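You operate a simulated robot arm through the tools that you are given. There is no shell and no other tool.

Carry out the task below with a simulated two-armed robot. There is one attempt and no reset: what you move stays moved.

TASK
Open the white-cap bottle for tasting: shaken till mixed, clamped in the holder.
Fine: shake first, clamp before opening; cap on the tray; leave the other bottle.

Only the result counts: the job must be done as asked and must still hold three seconds after the hand-in. Knocking over, shifting, dropping, spilling or breaking anything else fails it. A push-on lid holds only when it is set on centred and level and pressed home; a screw cap is set on level and turned clockwise until tight.

THE ROBOT
Two 7-joint arms with two-finger parallel grippers on one trunk that stands fixed in place. Base frame: the origin is at the foot of the trunk, x ahead of it, y to its left, z up; the work surface is at about z = 709. Lengths are in mm, angles in degrees, forces in N, time in s.
The left shoulder is at [70, 130, 1137], the right one opposite. With the tool pointing down near the work surface each hand reaches from about 100 to 480 mm from the base axis, measured 20 degrees to its own side. Payload 1.57 kg a hand.
Tool frame (each hand has its own): the origin (TCP) lies between the finger pads and is the grasp point; the fingertips stand 30 mm ahead of it; z points along the fingers, y is the line along which they close. Largest opening 80 mm; finger width 17, thickness 12; the body of the gripper, 40 by 82 mm, starts 80 mm behind the TCP.
Orientation is that of the tool frame in the base frame, as a unit quaternion [w, x, y, z]. With the fingers straight down and closing along the base's y, the tool's x points along the base's -x, its y along +y and its z along -z.

THE INTERFACE
- The arms move only by the tool servo_tool. It takes "left_commands", "right_commands" or both (then of equal length, played together; a hand with none holds still); each is a list of rows, each a list of 7 numbers: the shift along the base's x, y, z in mm, then the turn, a rotation vector about the base's x, y, z in degrees, then the closure, from 0 (fully open) to 1 (shut). In form: [[tx, ty, tz, rx, ry, rz, fingers], ...]. A call has 1 to 20 rows; each row is the pose to reach, as a shift and turn from the pose commanded when the call began. Each row takes 0.2 s and may step no farther than 50 mm and 8.6 degrees from the row before; otherwise, or with a gripper value out of range, the whole call is refused. Where a pose cannot be reached the arm comes as near as it can. A force on the tool above 40 N (or 10 N above the force at the start of the call, whichever is more), or a blocked arm, ends the call early, and 0.2 s more pass. Each finger travels about 108 mm/s and halts on what it meets, pressing with about 20 N; the grip force reading is that of the motor and also rises with nothing between the fingers. The clock runs only during rows and for 0.2 s after the last one: add rows that repeat a pose to give the fingers time. The reply holds the time, the measured pose of the TCP, the force on the tool along the base axes, the opening and the grip force, in the units named above and with some noise, with the torque about the TCP (base axes, N m) and any sound that the robot's microphone picked up.
- Cameras (640 x 400 px; columns grow to the right, rows downward): "scene" is now at [106.7, -59.3, 1351.1]; the picture's right is [-0.71, -0.70, 0.00], its down [-0.50, 0.50, -0.71] and it looks along [0.50, -0.50, -0.71] (base axes); focal length 317 px, centre (320, 200). "left" rides on the left gripper at [72, 7, -122] in its tool frame; the picture's right is [-0.09, 1.00, 0.00], its down [-0.84, -0.08, -0.54] and it looks along [-0.54, -0.05, 0.84] (tool axes); focal length 238 px, centre (320, 200). "right" rides on the right gripper at [72, -7, -122] in its tool frame; the picture's right is [0.09, 1.00, 0.00], its down [-0.84, 0.08, -0.54] and it looks along [-0.54, 0.05, 0.84] (tool axes); focal length 238 px, centre (320, 200). There is no depth. A picture from a camera that has moved, and an enlarged one, comes with that camera's place and axes in the base frame and with its lens.
- capture(camera): a new picture of that camera. It takes no simulated time.
- raise_lower(by): slides the trunk up (or, below 0, down) by that many mm; the arms and the scene camera ride with it, the base frame stays. It gives what a move gives, with no picture.
- aim_head(pan, tilt): turns the head with the scene camera to pan (to the left, within 86 degrees either way) and tilt (down, from -29 to 69), counted from straight ahead of the robot. It gives what a move gives.
- enlarge(camera, box): a new picture of the part [left, top, right, bottom] of that camera's present view, enlarged. It takes no simulated time.
- job_done(): hands the job in; it is judged then, once.

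Nothing tells you positions but the pictures and the camera data. Unless the task says otherwise, let go and move clear before handing in.

The tools are called after "Call:" as a command line: name --argument value ..., lists and objects as JSON in quotes. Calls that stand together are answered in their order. servo_tool: Moves the arms, as the interface text tells. Its arguments: {"type":"object","properties":{"left_commands":{"type":"array","items":{"type":"array","items":{"type":"number"}}},"right_commands":{"type":"array","items":{"type":"array","items":{"type":"number"}}}},"required":[]} The other tools are called the same way: raise_lower (by) moves the trunk up or down; aim_head (pan, tilt) turns the head that bears the scene camera; capture (camera) takes a picture; enlarge (camera, box) takes an enlarged picture of a part of a camera's view; job_done () hands the job in.

At the start:

```text
time_s: 0.0
left_position: [275.6, -37.9, 1107.8]
left_ee_rot: [-0.001, -0.001, 1.0, 0.0]
left_ft_force: [0.4, -0.1, 0.0]
left_torque: [0.02, -0.01, -0.02]
left_grip_width: 80.1
left_gripper_force: 0.0
right_position: [259.0, -308.3, 1115.1]
right_ee_rot: [0.0, 0.001, 1.0, 0.0]
right_ft_force: [0.3, -0.4, -0.1]
right_torque: [-0.02, 0.01, 0.04]
right_grip_width: 80.0
right_gripper_force: 0.1
trunk travel left (down, up): [-775.0, 165.0]
head pan, tilt (commanded): [-45.3, 44.9]
```

scene: 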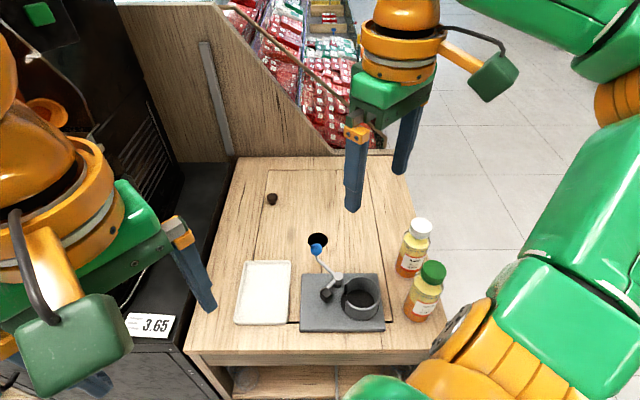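
right: 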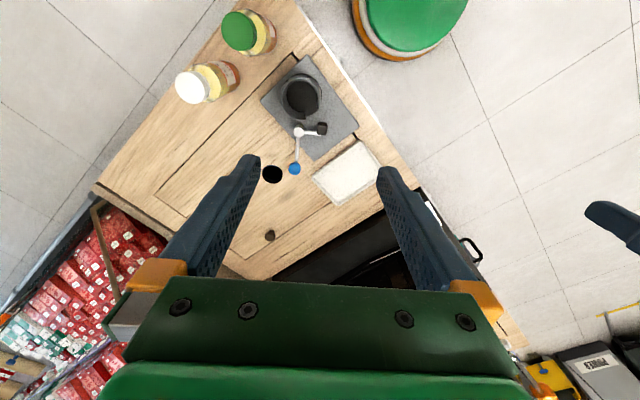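
left: 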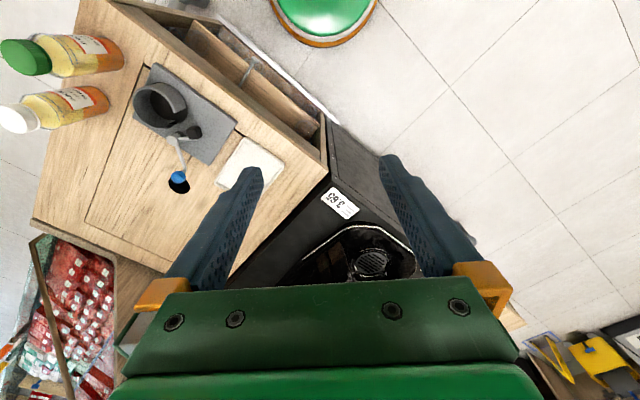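

I see two bottles at the far side of the table (white cap and green cap), a grey plate with a cup-like holder and a blue-knobbed lever, and a white tray. I'll take closer looks before moving.

Call:
enlarge --camera "scene" --box '[280, 200, 460, 340]'

Call:
enlarge --camera "scene" --box '[180, 150, 460, 360]'

Call:
enlarge --camera "right" --box '[140, 0, 400, 210]'

Call:
enlarge --camera "left" --box '[0, 20, 280, 220]'

```text
2.86 times, centred on (370, 270) of scene
camera zoom: at [106.7, -59.3, 1351.1], right [-0.71, -0.7, 0.0], down [-0.5, 0.5, -0.71], along [0.5, -0.5, -0.71], focal length 906 px, centre (177, 0)
```

zoom: 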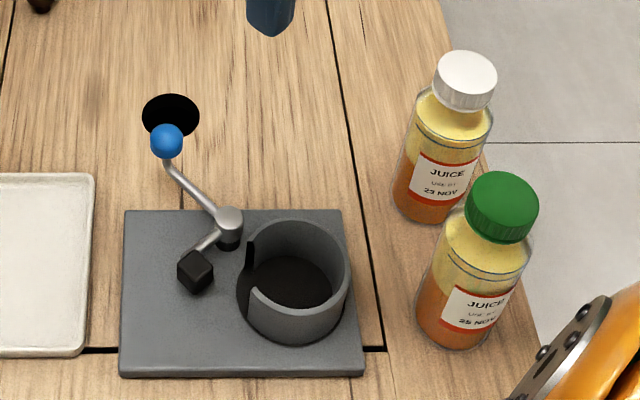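

```text
1.90 times, centred on (320, 255) of scene
camera zoom: at [106.7, -59.3, 1351.1], right [-0.71, -0.7, 0.0], down [-0.5, 0.5, -0.71], along [0.5, -0.5, -0.71], focal length 604 px, centre (320, 95)
```

zoom: 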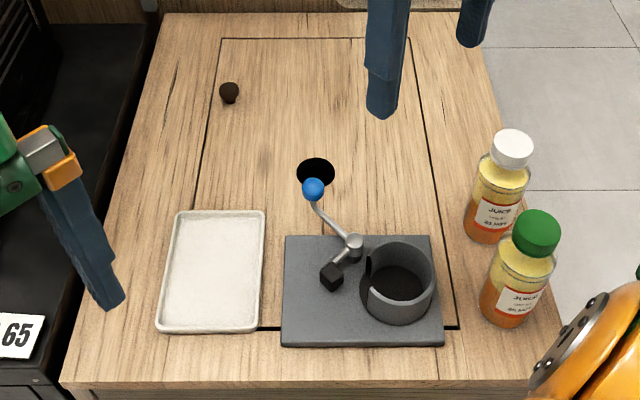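

```text
1.90 times, centred on (270, 105) of right
camera zoom: at [187.5, -314.6, 1236.6], right [-0.09, 1.0, 0.0], down [0.84, 0.08, 0.54], along [0.54, 0.05, -0.84], focal length 454 px, centre (415, 381)
```

zoom: 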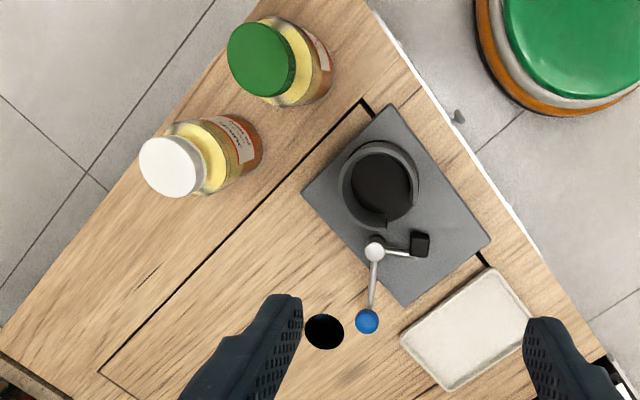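

```text
2.00 times, centred on (140, 120) of left
camera zoom: at [203.8, -31.3, 1229.4], right [0.09, 1.0, 0.0], down [0.84, -0.08, 0.54], along [0.54, -0.05, -0.84], focal length 477 px, centre (680, 360)
```

zoom: 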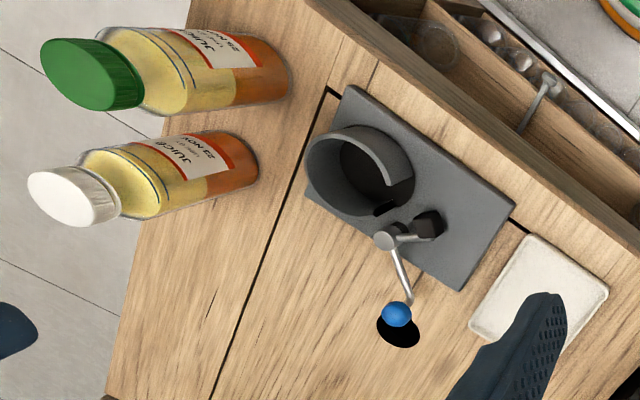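

I take the white-cap bottle to be at about (249, -487), about 177 mm tall. The green one is at about (172, -415), the holder ring at (270, -345), the lever pivot at (333, -343), its blue knob at (403, -347, 789), and the tray around (445, -228). First I move the right hand above the white bottle, keeping it high, to check reach and look closer.

Call:
servo_tool --right_commands '[[-2, -36, -20, 0, 0, 0, 0], [-4, -72, -40, 0, 0, 0, 0], [-6, -108, -60, 0, 0, 0, 0], [-8, -144, -80, 0, 0, 0, 0], [-10, -179, -100, 0, 0, 0, 0], [-10, -179, -100, 0, 0, 0, 0]]'

```text
time_s: 1.4
left_position: [275.5, -37.1, 1107.1]
left_ee_rot: [0.0, 0.0, 1.0, 0.0]
left_ft_force: [0.4, -0.3, -1.1]
left_torque: [0.0, 0.01, -0.01]
left_grip_width: 80.1
left_gripper_force: 0.0
right_position: [249.5, -486.9, 1014.8]
right_ee_rot: [0.0, 0.0, 1.0, -0.001]
right_ft_force: [0.2, -0.1, -0.4]
right_torque: [-0.04, 0.0, 0.05]
right_grip_width: 80.0
right_gripper_force: 0.0
trunk travel left (down, up): [-775.0, 165.0]
head pan, tilt (commanded): [-45.3, 44.9]
```

Right hand reached (249.5, -486.9, 1014.8), above where I take the white bottle to be. I'll check with both cameras.

Call:
capture --camera "right"

Call:
capture --camera "scene"

Call:
enlarge --camera "scene" --box '[380, 180, 480, 340]'

```text
taken
camera right: at [178.7, -493.8, 1135.4], right [-0.09, 1.0, 0.0], down [0.84, 0.08, 0.54], along [0.54, 0.05, -0.84], focal length 238 px, centre (320, 200)
```

right: 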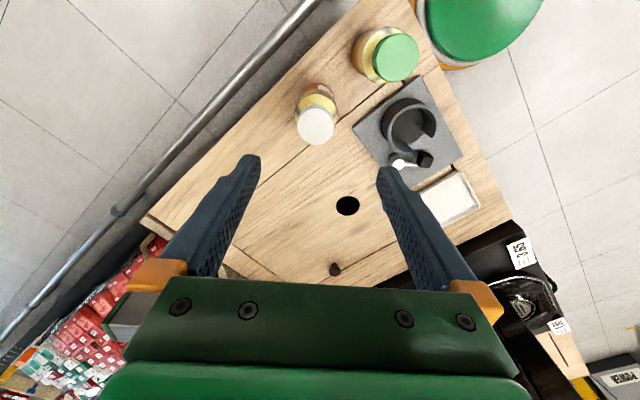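

```text
taken
camera scene: at [106.8, -58.9, 1351.1], right [-0.71, -0.7, 0.0], down [-0.5, 0.5, -0.71], along [0.5, -0.5, -0.71], focal length 317 px, centre (320, 200)
```

scene: 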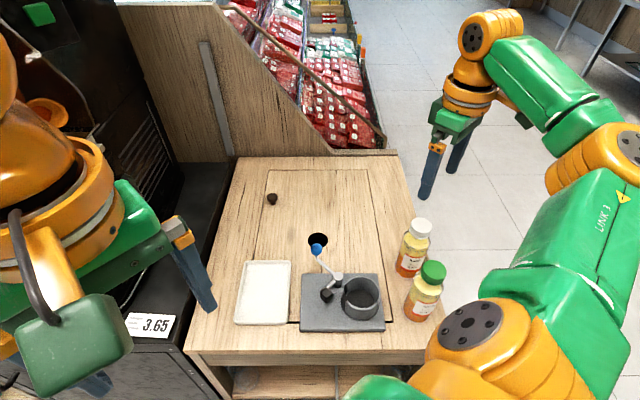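

```text
2.50 times, centred on (430, 260) of scene
camera zoom: at [106.8, -58.9, 1351.1], right [-0.71, -0.7, 0.0], down [-0.5, 0.5, -0.71], along [0.5, -0.5, -0.71], focal length 793 px, centre (45, 50)
```

zoom: 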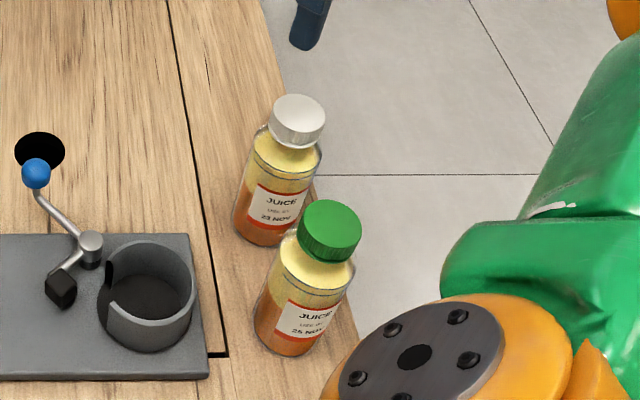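

The bottle sits just between the fingers in the right view. I'll enlarge to measure its cap and body before descending.

Call:
enlarge --camera "right" --box '[260, 10, 460, 200]'

Call:
enlarge --camera "left" --box '[0, 20, 140, 150]'

```text
2.11 times, centred on (360, 105) of right
camera zoom: at [178.7, -493.8, 1135.4], right [-0.09, 1.0, 0.0], down [0.84, 0.08, 0.54], along [0.54, 0.05, -0.84], focal length 502 px, centre (236, 400)
```

zoom: 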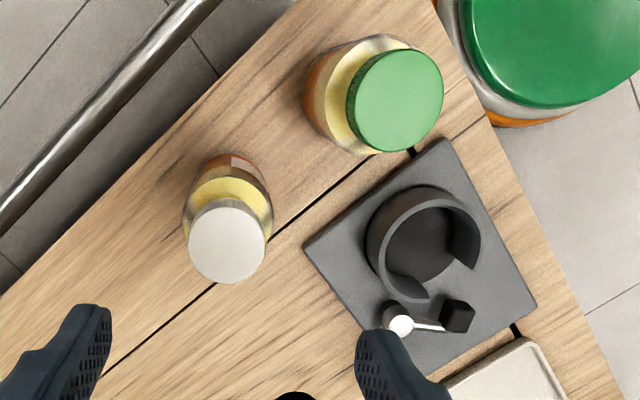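

```text
3.08 times, centred on (70, 85) of left
camera zoom: at [203.8, -30.9, 1229.4], right [0.09, 1.0, 0.0], down [0.84, -0.08, 0.54], along [0.54, -0.05, -0.84], focal length 733 px, centre (1089, 554)
```

zoom: 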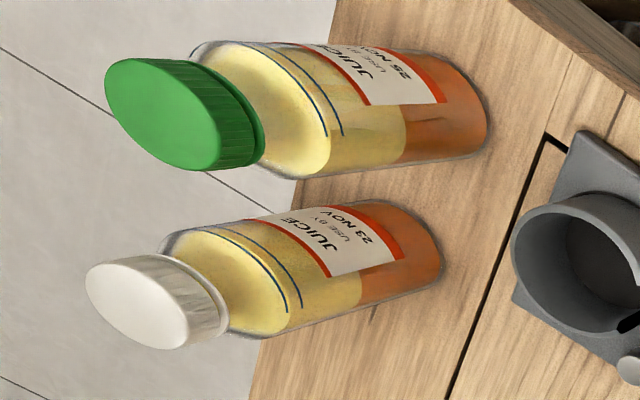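

The white cap centre works out at about (250, -489), top near z = 880, cap about 39 mm and body about 55 mm wide. I descend to just above the cap and check the alignment.

Call:
servo_tool --right_commands '[[0, -1, -30, 0, 0, 0, 0], [0, -2, -60, 0, 0, 0, 0], [0, -2, -88, 0, 0, 0, 0], [0, -2, -88, 0, 0, 0, 0]]'

Call:
capture --camera "right"

Call:
enlarge --camera "scene" --box '[360, 100, 500, 340]'

```text
time_s: 2.4
left_position: [275.6, -37.3, 1106.3]
left_ee_rot: [0.0, -0.002, 1.0, 0.0]
left_ft_force: [0.7, 0.6, 0.0]
left_torque: [0.03, -0.02, 0.03]
left_grip_width: 80.1
left_gripper_force: 0.1
right_position: [248.2, -490.4, 925.8]
right_ee_rot: [0.0, 0.0, 1.0, 0.0]
right_ft_force: [-0.2, 0.1, 0.4]
right_torque: [-0.01, 0.01, 0.01]
right_grip_width: 80.0
right_gripper_force: 0.1
trunk travel left (down, up): [-775.0, 165.0]
head pan, tilt (commanded): [-45.3, 44.9]
```

```text
taken
camera right: at [177.1, -496.3, 1048.0], right [-0.09, 1.0, 0.0], down [0.84, 0.08, 0.54], along [0.54, 0.05, -0.84], focal length 238 px, centre (320, 200)
```

right: 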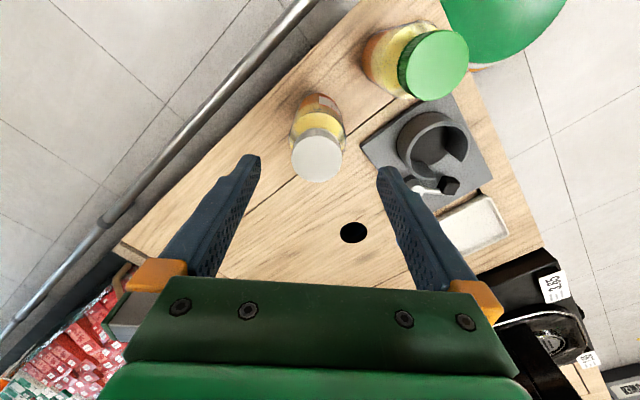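

```text
1.67 times, centred on (430, 220) of scene
camera zoom: at [106.6, -59.3, 1351.1], right [-0.71, -0.7, 0.0], down [-0.5, 0.5, -0.71], along [0.5, -0.5, -0.71], focal length 528 px, centre (137, 167)
```

zoom: 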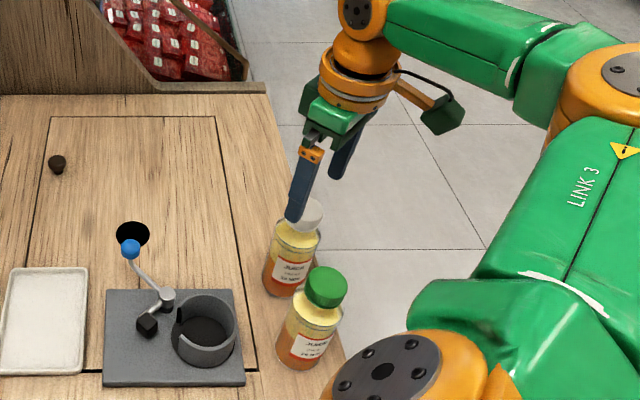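

The cap sits centred between the open fingers. I go down to z ≈ 816, so the fingers straddle the upper body and the palm stays clear of the cap.

Call:
servo_tool --right_commands '[[1, -1, -25, 0, 0, 0, 0], [1, -1, -50, 0, 0, 0, 0], [1, -1, -75, 0, 0, 0, 0], [1, -1, -95, 0, 0, 0, 0], [1, -1, -109, 0, 0, 0, 0], [1, -1, -109, 0, 0, 0, 0]]'

Call:
capture --camera "right"

Call:
enlarge --camera "scene" --box '[360, 100, 500, 340]'

Call:
enlarge --camera "left" --box '[0, 20, 140, 150]'

```text
time_s: 3.8
left_position: [274.9, -37.6, 1107.9]
left_ee_rot: [0.0, -0.002, 1.0, 0.0]
left_ft_force: [0.1, 0.9, 0.6]
left_torque: [-0.05, 0.02, 0.03]
left_grip_width: 80.2
left_gripper_force: 0.0
right_position: [248.7, -492.1, 818.0]
right_ee_rot: [0.0, 0.001, 1.0, -0.001]
right_ft_force: [-0.2, 0.4, -0.5]
right_torque: [-0.02, -0.01, -0.01]
right_grip_width: 80.1
right_gripper_force: 0.0
trunk travel left (down, up): [-775.0, 165.0]
head pan, tilt (commanded): [-45.3, 44.9]
```

```text
taken
camera right: at [178.6, -496.8, 939.3], right [-0.09, 1.0, 0.0], down [0.84, 0.08, 0.54], along [0.54, 0.05, -0.84], focal length 238 px, centre (320, 200)
```

right: 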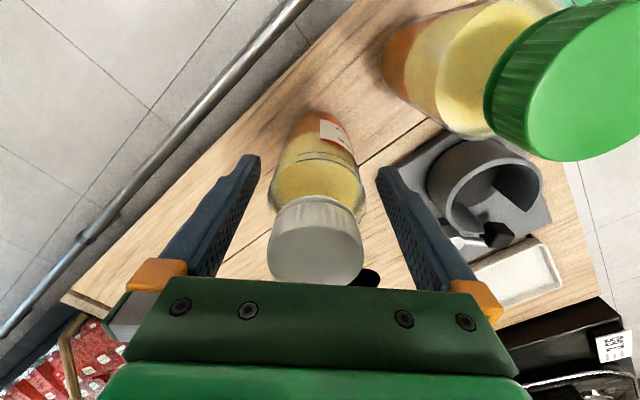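

```text
1.67 times, centred on (430, 220) of scene
camera zoom: at [106.6, -59.2, 1351.1], right [-0.71, -0.7, 0.0], down [-0.5, 0.5, -0.71], along [0.5, -0.5, -0.71], focal length 528 px, centre (137, 167)
```

zoom: 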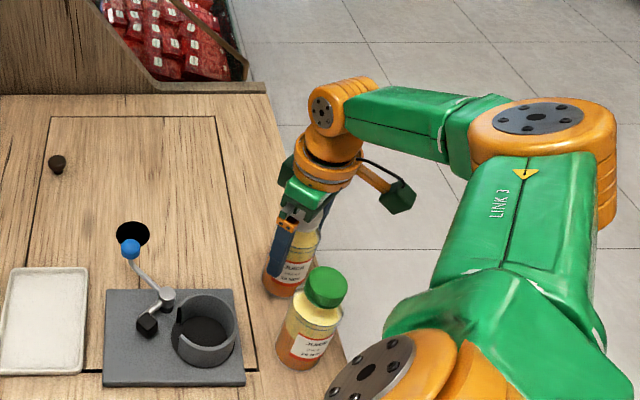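

```text
3.08 times, centred on (70, 85) of left
camera zoom: at [203.7, -31.2, 1229.4], right [0.09, 1.0, 0.0], down [0.84, -0.08, 0.54], along [0.54, -0.05, -0.84], focal length 733 px, centre (1089, 554)
```

zoom: 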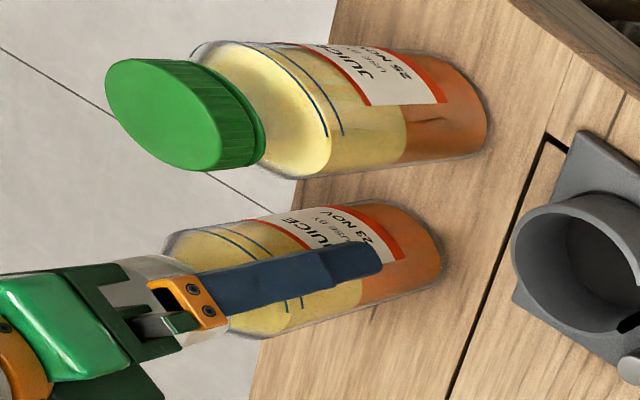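

The fingers straddle the upper body and the palm is clear of the cap. I close gently on the bottle and then fully.

Call:
servo_tool --right_commands '[[0, 0, 0, 0, 0, 0, 0.15], [0, 0, 0, 0, 0, 0, 0.25], [0, 0, 0, 0, 0, 0, 0.35], [0, 0, 0, 0, 0, 0, 0.6], [0, 0, 0, 0, 0, 0, 1], [0, 0, 0, 0, 0, 0, 1], [0, 0, 0, 0, 0, 0, 1]]'

Call:
capture --camera "right"

```text
time_s: 5.4
left_position: [276.2, -37.9, 1108.1]
left_ee_rot: [0.0, -0.001, 1.0, -0.001]
left_ft_force: [0.6, 0.2, -0.2]
left_torque: [-0.01, 0.02, -0.01]
left_grip_width: 80.2
left_gripper_force: 0.0
right_position: [249.3, -491.6, 818.3]
right_ee_rot: [0.0, 0.0, 1.0, -0.001]
right_ft_force: [-0.4, -1.1, 0.3]
right_torque: [-0.05, 0.0, 0.03]
right_grip_width: 55.2
right_gripper_force: 20.0
trunk travel left (down, up): [-775.0, 165.0]
head pan, tilt (commanded): [-45.3, 44.9]
```

```text
taken
camera right: at [178.6, -497.2, 939.4], right [-0.09, 1.0, 0.0], down [0.84, 0.08, 0.54], along [0.54, 0.05, -0.84], focal length 238 px, centre (320, 200)
```

right: 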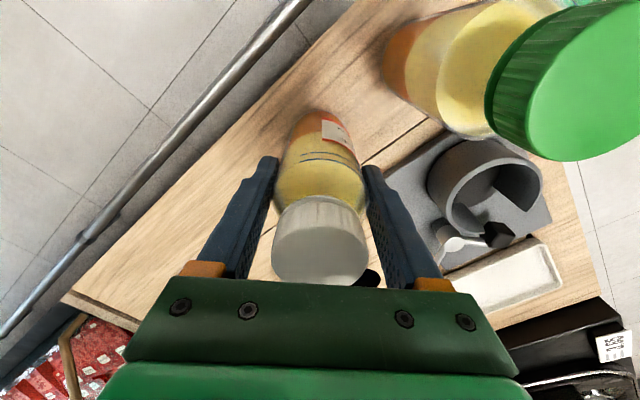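

The bottle is gripped at 55.2 mm wide with 20 N. I lift it straight up, clear of the green bottle's top.

Call:
servo_tool --right_commands '[[0, 0, 10, 0, 0, 0, 1], [0, 0, 30, 0, 0, 0, 1], [0, 0, 60, 0, 0, 0, 1], [0, 0, 95, 0, 0, 0, 1], [0, 0, 130, 0, 0, 0, 1], [0, 0, 165, 0, 0, 0, 1], [0, 0, 200, 0, 0, 0, 1], [0, 0, 230, 0, 0, 0, 1], [0, 0, 240, 0, 0, 0, 1]]'

Call:
capture --camera "right"

Call:
capture --camera "scene"

```text
time_s: 7.4
left_position: [275.6, -38.8, 1106.8]
left_ee_rot: [0.0, 0.0, 1.0, 0.0]
left_ft_force: [0.5, -0.5, -0.8]
left_torque: [0.01, 0.02, 0.0]
left_grip_width: 80.0
left_gripper_force: 0.0
right_position: [250.5, -490.9, 1057.4]
right_ee_rot: [-0.001, 0.001, 1.0, 0.001]
right_ft_force: [0.2, -0.4, -2.8]
right_torque: [0.0, -0.01, 0.02]
right_grip_width: 55.3
right_gripper_force: 20.2
trunk travel left (down, up): [-775.0, 165.0]
head pan, tilt (commanded): [-45.3, 44.9]
```

```text
taken
camera right: at [179.4, -496.5, 1179.4], right [-0.09, 1.0, 0.0], down [0.84, 0.08, 0.54], along [0.54, 0.05, -0.84], focal length 238 px, centre (320, 200)
```

right: 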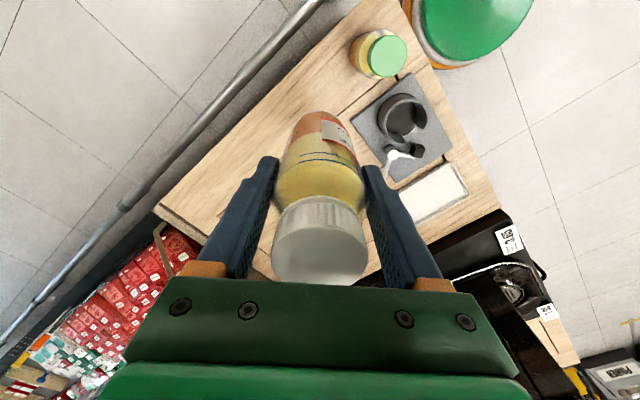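

```text
taken
camera scene: at [106.9, -59.8, 1351.1], right [-0.71, -0.7, 0.0], down [-0.5, 0.5, -0.71], along [0.5, -0.5, -0.71], focal length 317 px, centre (320, 200)
```

scene: 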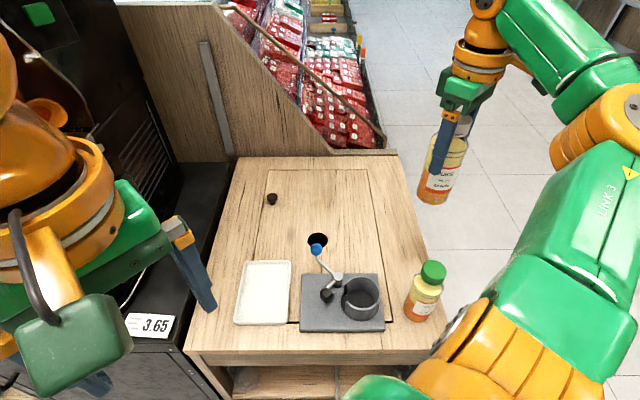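

The bottle is held firmly in free space, with the juice still in two layers. I start shaking it up and down and watch whether it mixes.

Call:
servo_tool --right_commands '[[0, 0, 25, 0, 0, 0, 1], [0, 0, -15, 0, 0, 0, 1], [0, 0, 30, 0, 0, 0, 1], [0, 0, -15, 0, 0, 0, 1], [0, 0, 30, 0, 0, 0, 1], [0, 0, -15, 0, 0, 0, 1], [0, 0, 30, 0, 0, 0, 1], [0, 0, -15, 0, 0, 0, 1], [0, 0, 30, 0, 0, 0, 1], [0, 0, 0, 0, 0, 0, 1], [0, 0, 0, 0, 0, 0, 1]]'

Call:
capture --camera "right"

Call:
enlarge --camera "scene" --box '[380, 60, 520, 220]'

```text
time_s: 9.8
left_position: [276.1, -39.6, 1106.5]
left_ee_rot: [0.001, 0.0, 1.0, 0.001]
left_ft_force: [-0.1, -0.3, 0.6]
left_torque: [0.0, 0.02, 0.01]
left_grip_width: 80.0
left_gripper_force: 0.0
right_position: [248.6, -492.2, 1057.1]
right_ee_rot: [0.0, 0.0, 1.0, 0.001]
right_ft_force: [0.5, 0.4, -2.2]
right_torque: [0.02, 0.0, 0.02]
right_grip_width: 55.3
right_gripper_force: 19.4
trunk travel left (down, up): [-775.0, 165.0]
head pan, tilt (commanded): [-45.3, 44.9]
```

```text
taken
camera right: at [179.1, -497.6, 1178.8], right [-0.09, 1.0, 0.0], down [0.84, 0.08, 0.54], along [0.54, 0.05, -0.84], focal length 238 px, centre (320, 200)
```

right: 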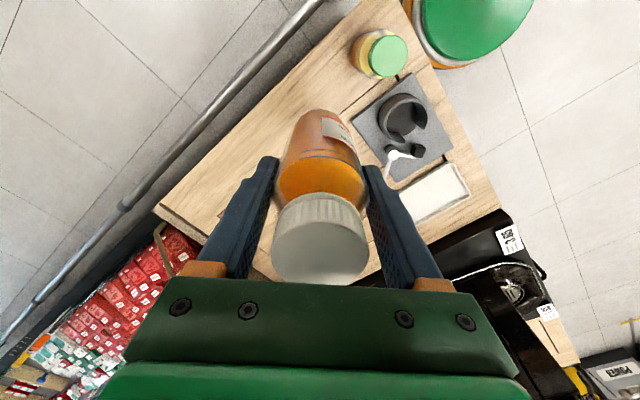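

```text
2.50 times, centred on (450, 140) of scene
camera zoom: at [107.3, -61.1, 1351.0], right [-0.71, -0.7, 0.0], down [-0.5, 0.5, -0.71], along [0.5, -0.5, -0.71], focal length 793 px, centre (-5, 350)
```

zoom: 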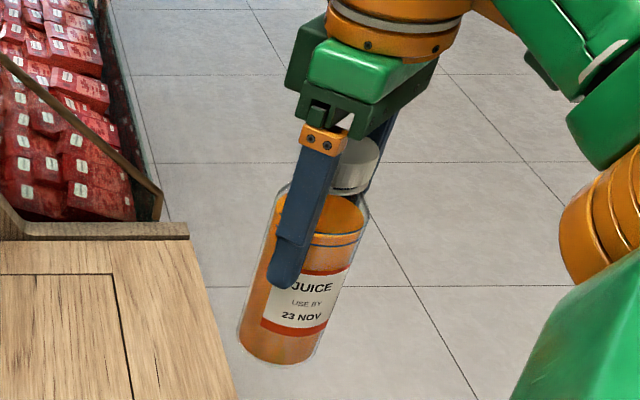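

The juice has already turned a fairly uniform orange. I shake a second round to be sure and compare the colour.

Call:
servo_tool --right_commands '[[0, 0, 25, 0, 0, 0, 1], [0, 0, -15, 0, 0, 0, 1], [0, 0, 30, 0, 0, 0, 1], [0, 0, -15, 0, 0, 0, 1], [0, 0, 30, 0, 0, 0, 1], [0, 0, -15, 0, 0, 0, 1], [0, 0, 30, 0, 0, 0, 1], [0, 0, -15, 0, 0, 0, 1], [0, 0, 30, 0, 0, 0, 1], [0, 0, -15, 0, 0, 0, 1], [0, 0, 30, 0, 0, 0, 1], [0, 0, -15, 0, 0, 0, 1], [0, 0, 20, 0, 0, 0, 1], [0, 0, 0, 0, 0, 0, 1], [0, 0, 0, 0, 0, 0, 1]]'

Call:
enlarge --camera "right" --box '[240, 90, 400, 290]'

Call:
enlarge --camera "scene" --box '[380, 60, 520, 220]'

```text
time_s: 13.0
left_position: [275.1, -39.4, 1106.5]
left_ee_rot: [-0.001, -0.001, 1.0, 0.001]
left_ft_force: [0.1, 0.1, 0.6]
left_torque: [-0.01, -0.06, -0.04]
left_grip_width: 79.9
left_gripper_force: 0.1
right_position: [250.7, -492.2, 1056.6]
right_ee_rot: [0.0, 0.0, 1.0, 0.001]
right_ft_force: [-0.1, -1.1, -3.7]
right_torque: [-0.01, -0.02, 0.0]
right_grip_width: 55.6
right_gripper_force: 20.0
trunk travel left (down, up): [-775.0, 165.0]
head pan, tilt (commanded): [-45.3, 44.9]
```

```text
2.00 times, centred on (320, 190) of right
camera zoom: at [179.8, -498.8, 1177.7], right [-0.09, 1.0, 0.0], down [0.84, 0.08, 0.54], along [0.54, 0.05, -0.84], focal length 477 px, centre (320, 220)
```

zoom: 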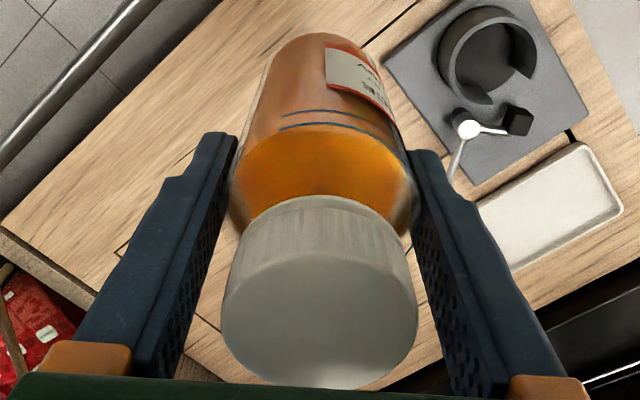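

```text
2.50 times, centred on (450, 140) of scene
camera zoom: at [107.3, -61.0, 1351.0], right [-0.71, -0.7, 0.0], down [-0.5, 0.5, -0.71], along [0.5, -0.5, -0.71], focal length 793 px, centre (-5, 350)
```

zoom: 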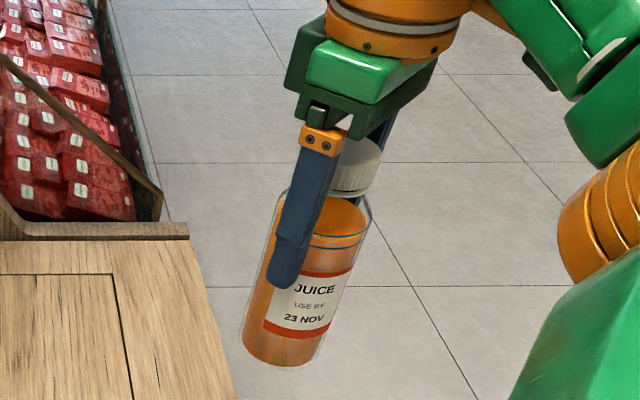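

The juice is now evenly orange, so it is mixed. Next I carry the bottle over the holder ring, which I take to be centred at about (270, -346), staying high first.

Call:
servo_tool --right_commands '[[3, 25, 0, 0, 0, 0, 1], [7, 55, 0, 0, 0, 0, 1], [11, 85, 0, 0, 0, 0, 1], [15, 115, 0, 0, 0, 0, 1], [18, 138, 0, 0, 0, 0, 1], [20, 146, -10, 0, 0, 0, 1], [20, 146, -40, 0, 0, 0, 1], [20, 146, -70, 0, 0, 0, 1], [20, 146, -100, 0, 0, 0, 1], [20, 146, -115, 0, 0, 0, 1], [20, 146, -115, 0, 0, 0, 1]]'

Call:
capture --camera "right"

Call:
capture --camera "left"

Call:
capture --camera "scene"

```text
time_s: 15.4
left_position: [275.3, -37.2, 1107.5]
left_ee_rot: [0.0, -0.001, 1.0, 0.0]
left_ft_force: [0.4, -0.1, -0.7]
left_torque: [-0.02, -0.01, -0.02]
left_grip_width: 80.1
left_gripper_force: 0.1
right_position: [269.8, -345.6, 943.1]
right_ee_rot: [0.0, -0.001, 1.0, 0.0]
right_ft_force: [-0.5, 0.9, -2.8]
right_torque: [0.04, 0.03, -0.02]
right_grip_width: 55.5
right_gripper_force: 19.6
trunk travel left (down, up): [-775.0, 165.0]
head pan, tilt (commanded): [-45.3, 44.9]
```

```text
taken
camera right: at [198.6, -351.1, 1064.1], right [-0.09, 1.0, 0.0], down [0.84, 0.08, 0.54], along [0.54, 0.05, -0.84], focal length 238 px, centre (320, 200)
```

right: 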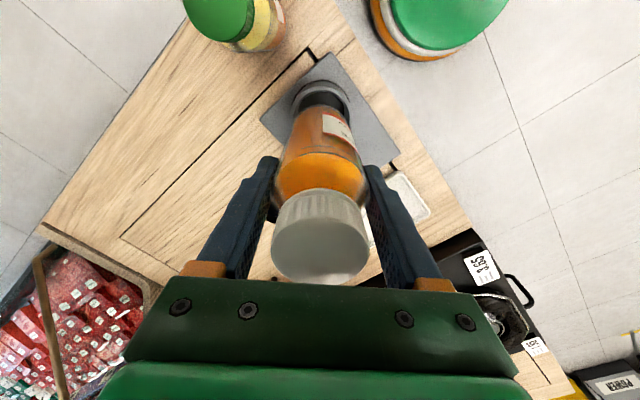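

```text
taken
camera left: at [204.1, -31.7, 1229.3], right [0.09, 1.0, 0.0], down [0.84, -0.08, 0.54], along [0.54, -0.05, -0.84], focal length 238 px, centre (320, 200)
```

left: 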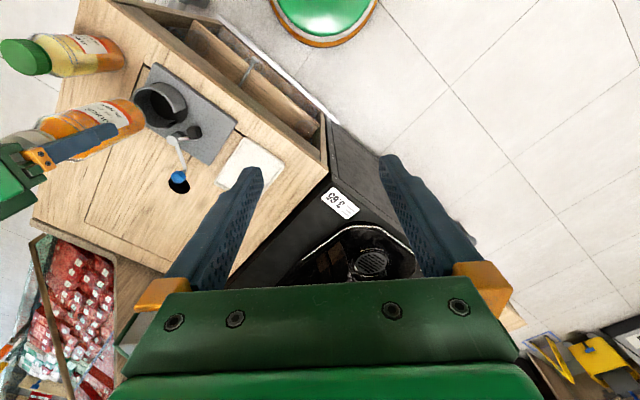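

```text
taken
camera scene: at [107.1, -59.8, 1351.1], right [-0.71, -0.7, 0.0], down [-0.5, 0.5, -0.71], along [0.5, -0.5, -0.71], focal length 317 px, centre (320, 200)
```

scene: 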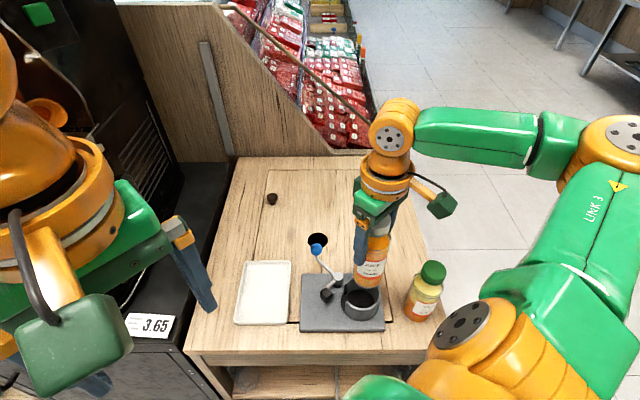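

The bottle hangs above the holder. I zoom in from all three cameras to align its axis with the ring.

Call:
enlarge --camera "left" --box '[30, 50, 250, 190]'

Call:
enlarge --camera "right" --box '[240, 50, 420, 200]'

Call:
enlarge --camera "scene" --box '[280, 200, 440, 340]'

```text
2.86 times, centred on (140, 120) of left
camera zoom: at [204.1, -31.7, 1229.3], right [0.09, 1.0, 0.0], down [0.84, -0.08, 0.54], along [0.54, -0.05, -0.84], focal length 681 px, centre (834, 429)
```

zoom: 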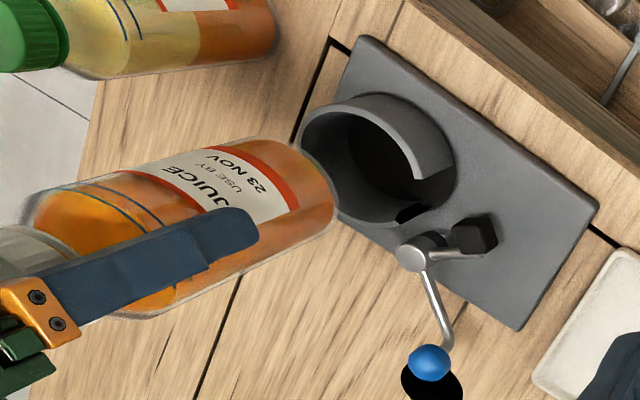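

```text
2.67 times, centred on (330, 125) of right
camera zoom: at [198.6, -351.1, 1064.1], right [-0.09, 1.0, 0.0], down [0.84, 0.08, 0.54], along [0.54, 0.05, -0.84], focal length 636 px, centre (293, 400)
```

zoom: 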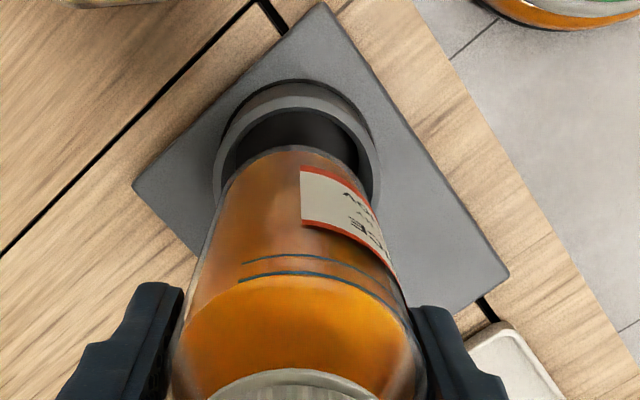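

```text
2.86 times, centred on (360, 270) of scene
camera zoom: at [107.1, -59.8, 1351.1], right [-0.71, -0.7, 0.0], down [-0.5, 0.5, -0.71], along [0.5, -0.5, -0.71], focal length 906 px, centre (206, 0)
```

zoom: 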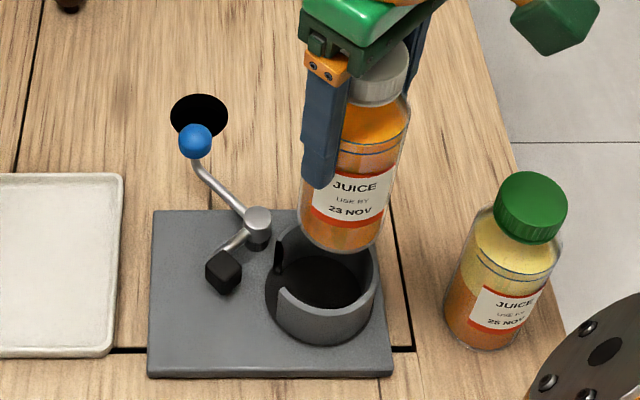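

I need finer measurements of the bottle's axis against the ring, so I zoom in further.

Call:
enlarge --camera "scene" --box '[320, 240, 400, 320]'

Call:
enlarge --camera "scene" --box '[340, 200, 400, 290]'

Call:
enlarge --camera "left" --box '[100, 60, 210, 150]'

Call:
enlarge --camera "right" --box '[280, 70, 370, 130]'

```text
5.00 times, centred on (360, 280) of scene
camera zoom: at [107.1, -59.8, 1351.1], right [-0.71, -0.7, 0.0], down [-0.5, 0.5, -0.71], along [0.5, -0.5, -0.71], focal length 1585 px, centre (120, -200)
```

zoom: 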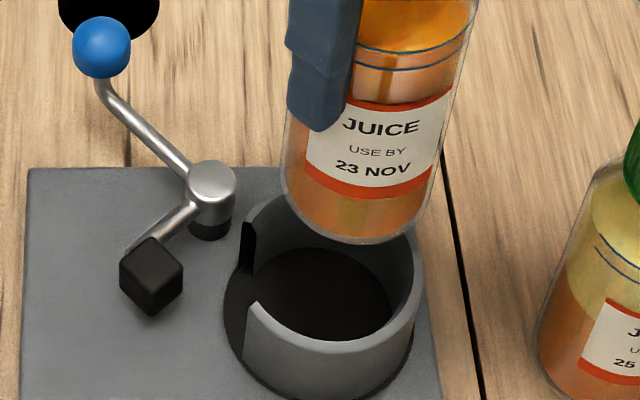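

```text
4.44 times, centred on (370, 245) of scene
camera zoom: at [107.1, -59.8, 1351.1], right [-0.71, -0.7, 0.0], down [-0.5, 0.5, -0.71], along [0.5, -0.5, -0.71], focal length 1409 px, centre (98, 0)
```

zoom: 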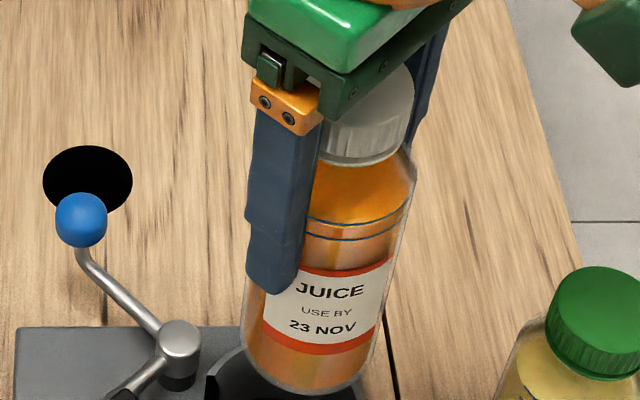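

```text
4.44 times, centred on (155, 105) of left
camera zoom: at [204.1, -31.7, 1229.3], right [0.09, 1.0, 0.0], down [0.84, -0.08, 0.54], along [0.54, -0.05, -0.84], focal length 1059 px, centre (1053, 622)
```

zoom: 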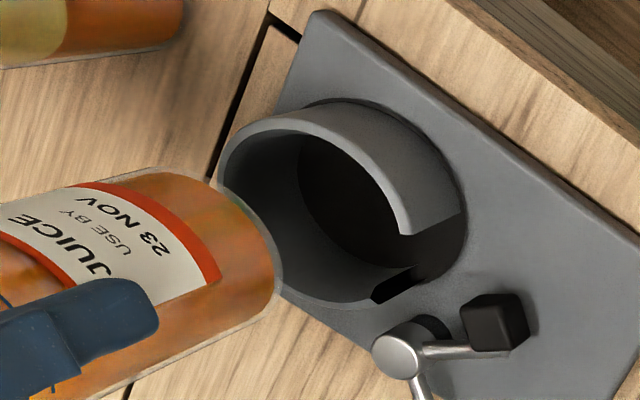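

```text
6.67 times, centred on (325, 100) of right
camera zoom: at [198.6, -351.1, 1064.1], right [-0.09, 1.0, 0.0], down [0.84, 0.08, 0.54], along [0.54, 0.05, -0.84], focal length 1589 px, centre (287, 867)
```

zoom: 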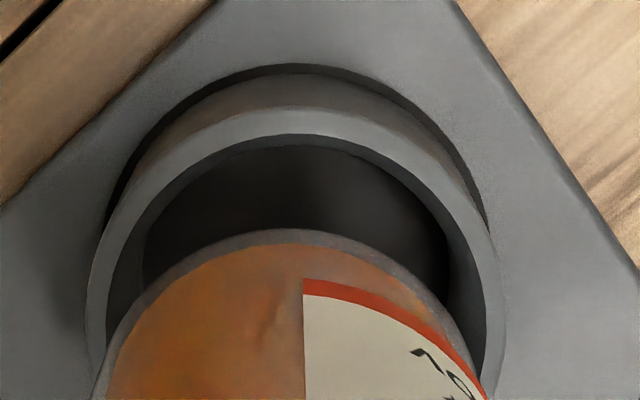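

Measured in the same images, the bottle sits about 4 mm short in x and about 1.5 mm in y of the ring's centre. I correct this and lower to just above the rim for another look.

Call:
servo_tool --right_commands '[[2, 1, -10, 0, 0, 0, 1], [4, 1.5, -25, 0, 0, 0, 1], [4, 1.5, -40, 0, 0, 0, 1], [4, 1.5, -52, 0, 0, 0, 1], [4, 1.5, -52, 0, 0, 0, 1]]'

Call:
enlarge --camera "scene" --box '[320, 240, 400, 320]'

Call:
enlarge --camera "left" --box '[100, 60, 210, 150]'

Call:
enlarge --camera "right" --box '[260, 60, 380, 140]'

```text
time_s: 16.6
left_position: [274.4, -38.4, 1107.2]
left_ee_rot: [-0.001, -0.001, 1.0, 0.0]
left_ft_force: [0.2, 0.5, 0.1]
left_torque: [0.05, -0.01, 0.0]
left_grip_width: 80.2
left_gripper_force: 0.1
right_position: [273.9, -343.7, 890.6]
right_ee_rot: [0.0, 0.0, 1.0, 0.001]
right_ft_force: [0.7, 0.2, -2.0]
right_torque: [0.03, 0.0, 0.0]
right_grip_width: 55.4
right_gripper_force: 20.1
trunk travel left (down, up): [-775.0, 165.0]
head pan, tilt (commanded): [-45.3, 44.9]
```

```text
5.00 times, centred on (360, 280) of scene
camera zoom: at [107.2, -59.9, 1351.0], right [-0.71, -0.7, 0.0], down [-0.5, 0.5, -0.71], along [0.5, -0.5, -0.71], focal length 1585 px, centre (120, -200)
```

zoom: 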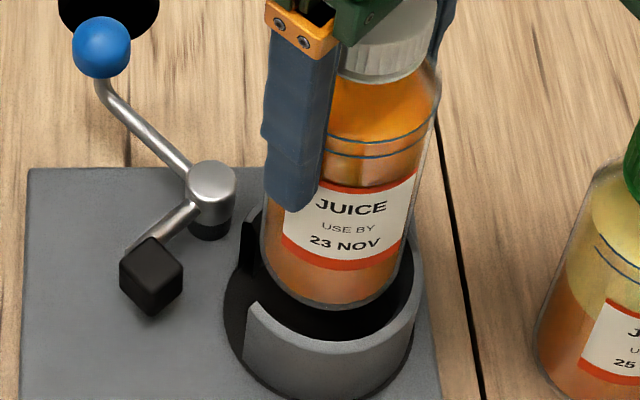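

```text
4.44 times, centred on (155, 105) of left
camera zoom: at [204.2, -31.8, 1229.3], right [0.09, 1.0, 0.0], down [0.84, -0.08, 0.54], along [0.54, -0.05, -0.84], focal length 1059 px, centre (1053, 622)
```

zoom: 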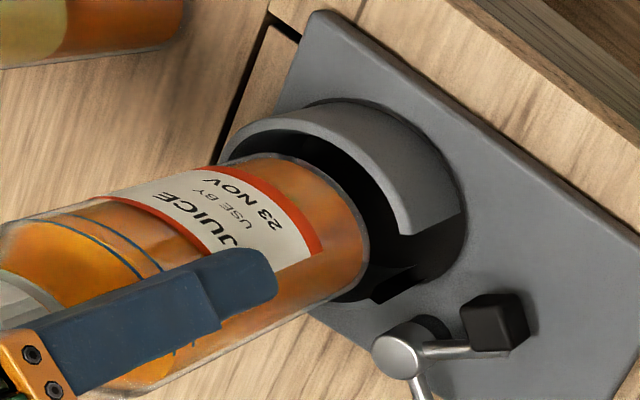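

```text
5.00 times, centred on (320, 100) of right
camera zoom: at [202.7, -349.2, 1012.2], right [-0.09, 1.0, 0.0], down [0.84, 0.08, 0.54], along [0.54, 0.05, -0.84], focal length 1192 px, centre (320, 700)
```

zoom: 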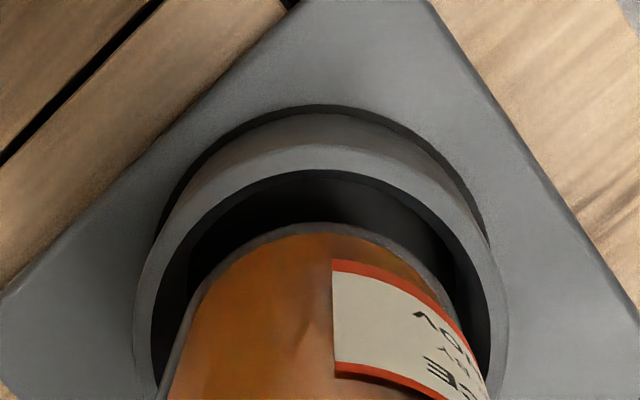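

The bottle now looks concentric with the ring in all views. I lower it into the holder in stages, watching the force.

Call:
servo_tool --right_commands '[[0, 0, -8, 0, 0, 0, 1], [0, 0, -16, 0, 0, 0, 1], [0, 0, -24, 0, 0, 0, 1], [0, 0, -32, 0, 0, 0, 1], [0, 0, -40, 0, 0, 0, 1], [0, 0, -46, 0, 0, 0, 1], [0, 0, -46, 0, 0, 0, 1]]'

Call:
enlarge --camera "scene" --box '[320, 240, 400, 320]'

Call:
enlarge --camera "left" --box '[100, 60, 210, 150]'

```text
time_s: 18.2
left_position: [275.3, -38.6, 1106.3]
left_ee_rot: [0.0, -0.001, 1.0, 0.0]
left_ft_force: [-0.7, -1.0, -0.4]
left_torque: [-0.01, -0.01, 0.04]
left_grip_width: 79.8
left_gripper_force: 0.1
right_position: [274.0, -344.2, 845.4]
right_ee_rot: [0.0, 0.0, 1.0, 0.0]
right_ft_force: [-0.1, 0.3, -2.2]
right_torque: [0.02, 0.02, 0.03]
right_grip_width: 55.5
right_gripper_force: 19.9
trunk travel left (down, up): [-775.0, 165.0]
head pan, tilt (commanded): [-45.3, 44.9]
```

```text
5.00 times, centred on (360, 280) of scene
camera zoom: at [107.2, -59.9, 1351.0], right [-0.71, -0.7, 0.0], down [-0.5, 0.5, -0.71], along [0.5, -0.5, -0.71], focal length 1585 px, centre (120, -200)
```

zoom: 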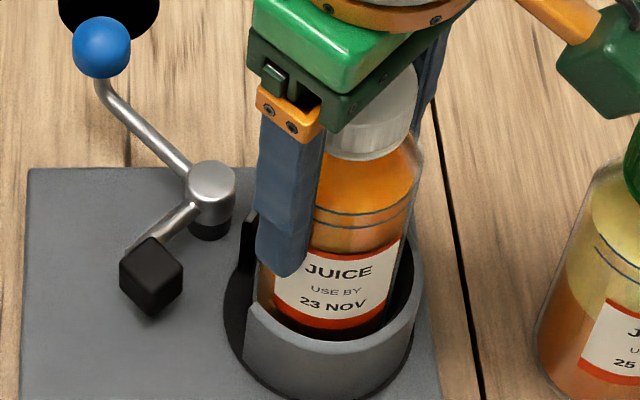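

```text
4.44 times, centred on (155, 105) of left
camera zoom: at [204.2, -31.8, 1229.3], right [0.09, 1.0, 0.0], down [0.84, -0.08, 0.54], along [0.54, -0.05, -0.84], focal length 1059 px, centre (1053, 622)
```

zoom: 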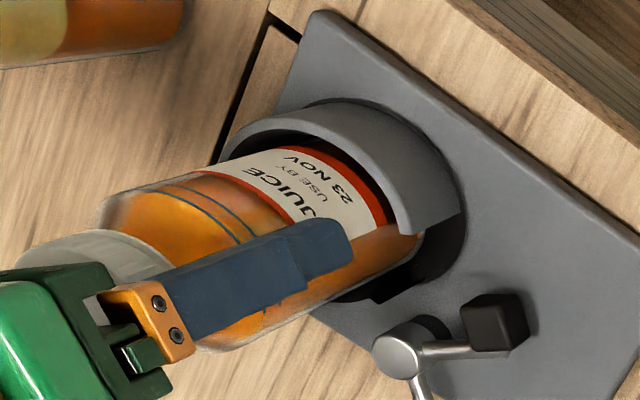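

It is entering the ring freely with no side force. I go on in small steps until it touches the floor.

Call:
servo_tool --right_commands '[[0, 0, -3, 0, 0, 0, 1], [0, 0, -6, 0, 0, 0, 1], [0, 0, -9, 0, 0, 0, 1], [0, 0, -12, 0, 0, 0, 1], [0, 0, -12, 0, 0, 0, 1]]'

```text
time_s: 19.4
left_position: [274.4, -38.0, 1108.4]
left_ee_rot: [0.001, 0.0, 1.0, -0.001]
left_ft_force: [0.1, 0.5, -0.4]
left_torque: [-0.01, 0.01, 0.03]
left_grip_width: 80.2
left_gripper_force: 0.0
right_position: [272.7, -343.0, 834.2]
right_ee_rot: [0.002, 0.0, 1.0, -0.001]
right_ft_force: [1.7, -1.4, 12.2]
right_torque: [0.17, -0.18, -0.07]
right_grip_width: 55.1
right_gripper_force: 20.2
trunk travel left (down, up): [-775.0, 165.0]
head pan, tilt (commanded): [-45.3, 44.9]
```

Contact at TCP z = 834 with about 12 N upward, which fits the bottle resting on the holder's floor. I check by eye.

Call:
enlarge --camera "scene" --box '[320, 240, 400, 320]'

Call:
enlarge --camera "left" --box '[100, 60, 210, 150]'

Call:
enlarge --camera "right" --box '[240, 40, 400, 160]'

```text
5.00 times, centred on (360, 280) of scene
camera zoom: at [105.3, -57.6, 1351.4], right [-0.71, -0.7, 0.0], down [-0.5, 0.5, -0.71], along [0.5, -0.5, -0.7], focal length 1585 px, centre (120, -200)
```

zoom: 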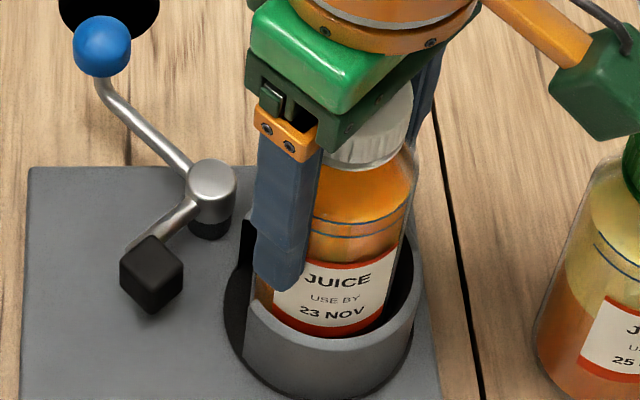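

```text
4.44 times, centred on (155, 105) of left
camera zoom: at [202.5, -29.7, 1229.8], right [0.09, 1.0, 0.0], down [0.84, -0.07, 0.54], along [0.54, -0.05, -0.84], focal length 1059 px, centre (1053, 622)
```

zoom: 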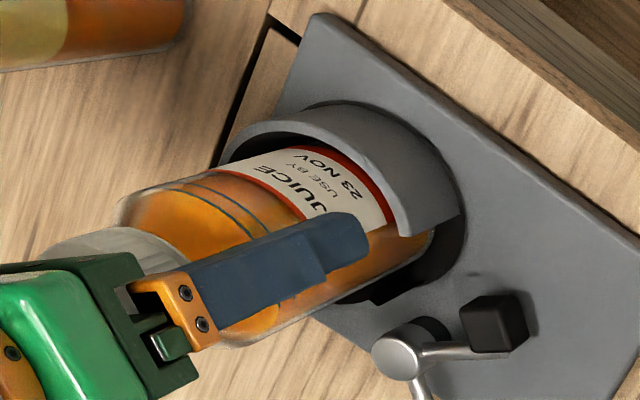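

```text
3.33 times, centred on (320, 100) of right
camera zoom: at [201.7, -348.1, 955.6], right [-0.09, 1.0, 0.0], down [0.84, 0.08, 0.54], along [0.54, 0.05, -0.84], focal length 794 px, centre (320, 533)
```

zoom: 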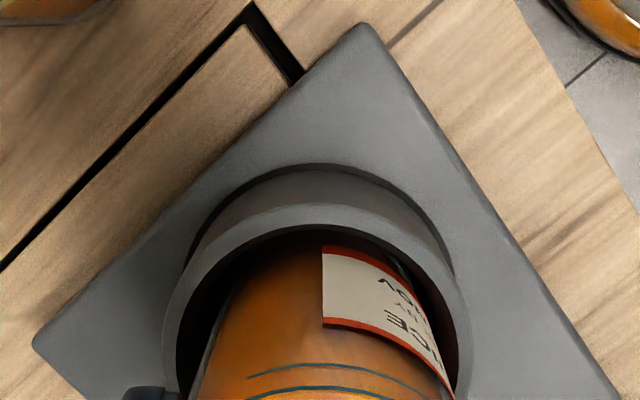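

The bottle is down in the ring and upright. I ease off the pressure, open the fingers and rise clear.

Call:
servo_tool --right_commands '[[0, 0, 1, 0, 0, 0, 1], [0, 0, 2, 0, 0, 0, 1], [0, 0, 2, 0, 0, 0, 0.25], [0, 0, 2, 0, 0, 0, 0], [0, 0, 2, 0, 0, 0, 0], [0, 0, 2, 0, 0, 0, 0]]'

Call:
enlarge --camera "scene" --box '[320, 220, 420, 320]'

Call:
capture --camera "right"

```text
time_s: 20.8
left_position: [275.3, -38.1, 1107.3]
left_ee_rot: [0.0, -0.001, 1.0, 0.0]
left_ft_force: [-1.1, 0.5, -0.6]
left_torque: [-0.01, 0.0, -0.03]
left_grip_width: 79.8
left_gripper_force: 0.0
right_position: [273.1, -343.7, 834.4]
right_ee_rot: [0.0, 0.0, 1.0, 0.0]
right_ft_force: [0.4, 0.4, -0.1]
right_torque: [-0.04, 0.01, -0.03]
right_grip_width: 80.2
right_gripper_force: 0.0
trunk travel left (down, up): [-775.0, 165.0]
head pan, tilt (commanded): [-45.3, 44.9]
```

```text
4.00 times, centred on (370, 270) of scene
camera zoom: at [106.6, -59.3, 1351.1], right [-0.71, -0.7, 0.0], down [-0.5, 0.5, -0.71], along [0.5, -0.5, -0.71], focal length 1268 px, centre (120, -80)
```

zoom: 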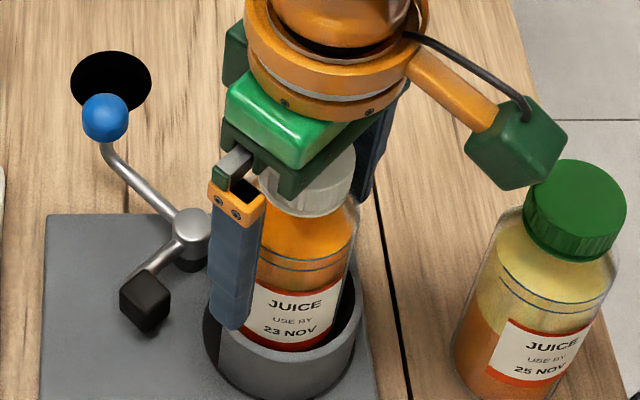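

```text
taken
camera right: at [202.3, -349.2, 956.5], right [-0.09, 1.0, 0.0], down [0.84, 0.08, 0.54], along [0.54, 0.05, -0.84], focal length 238 px, centre (320, 200)
```

right: 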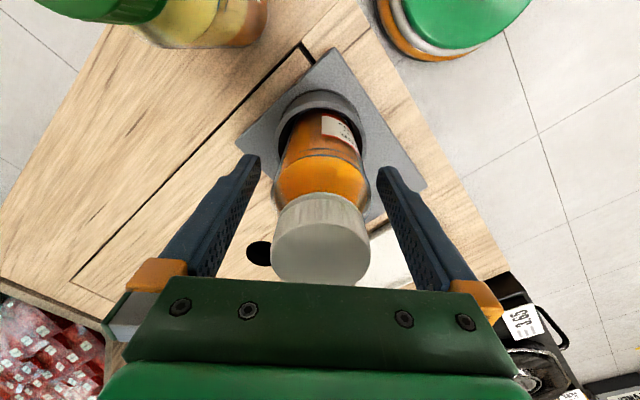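

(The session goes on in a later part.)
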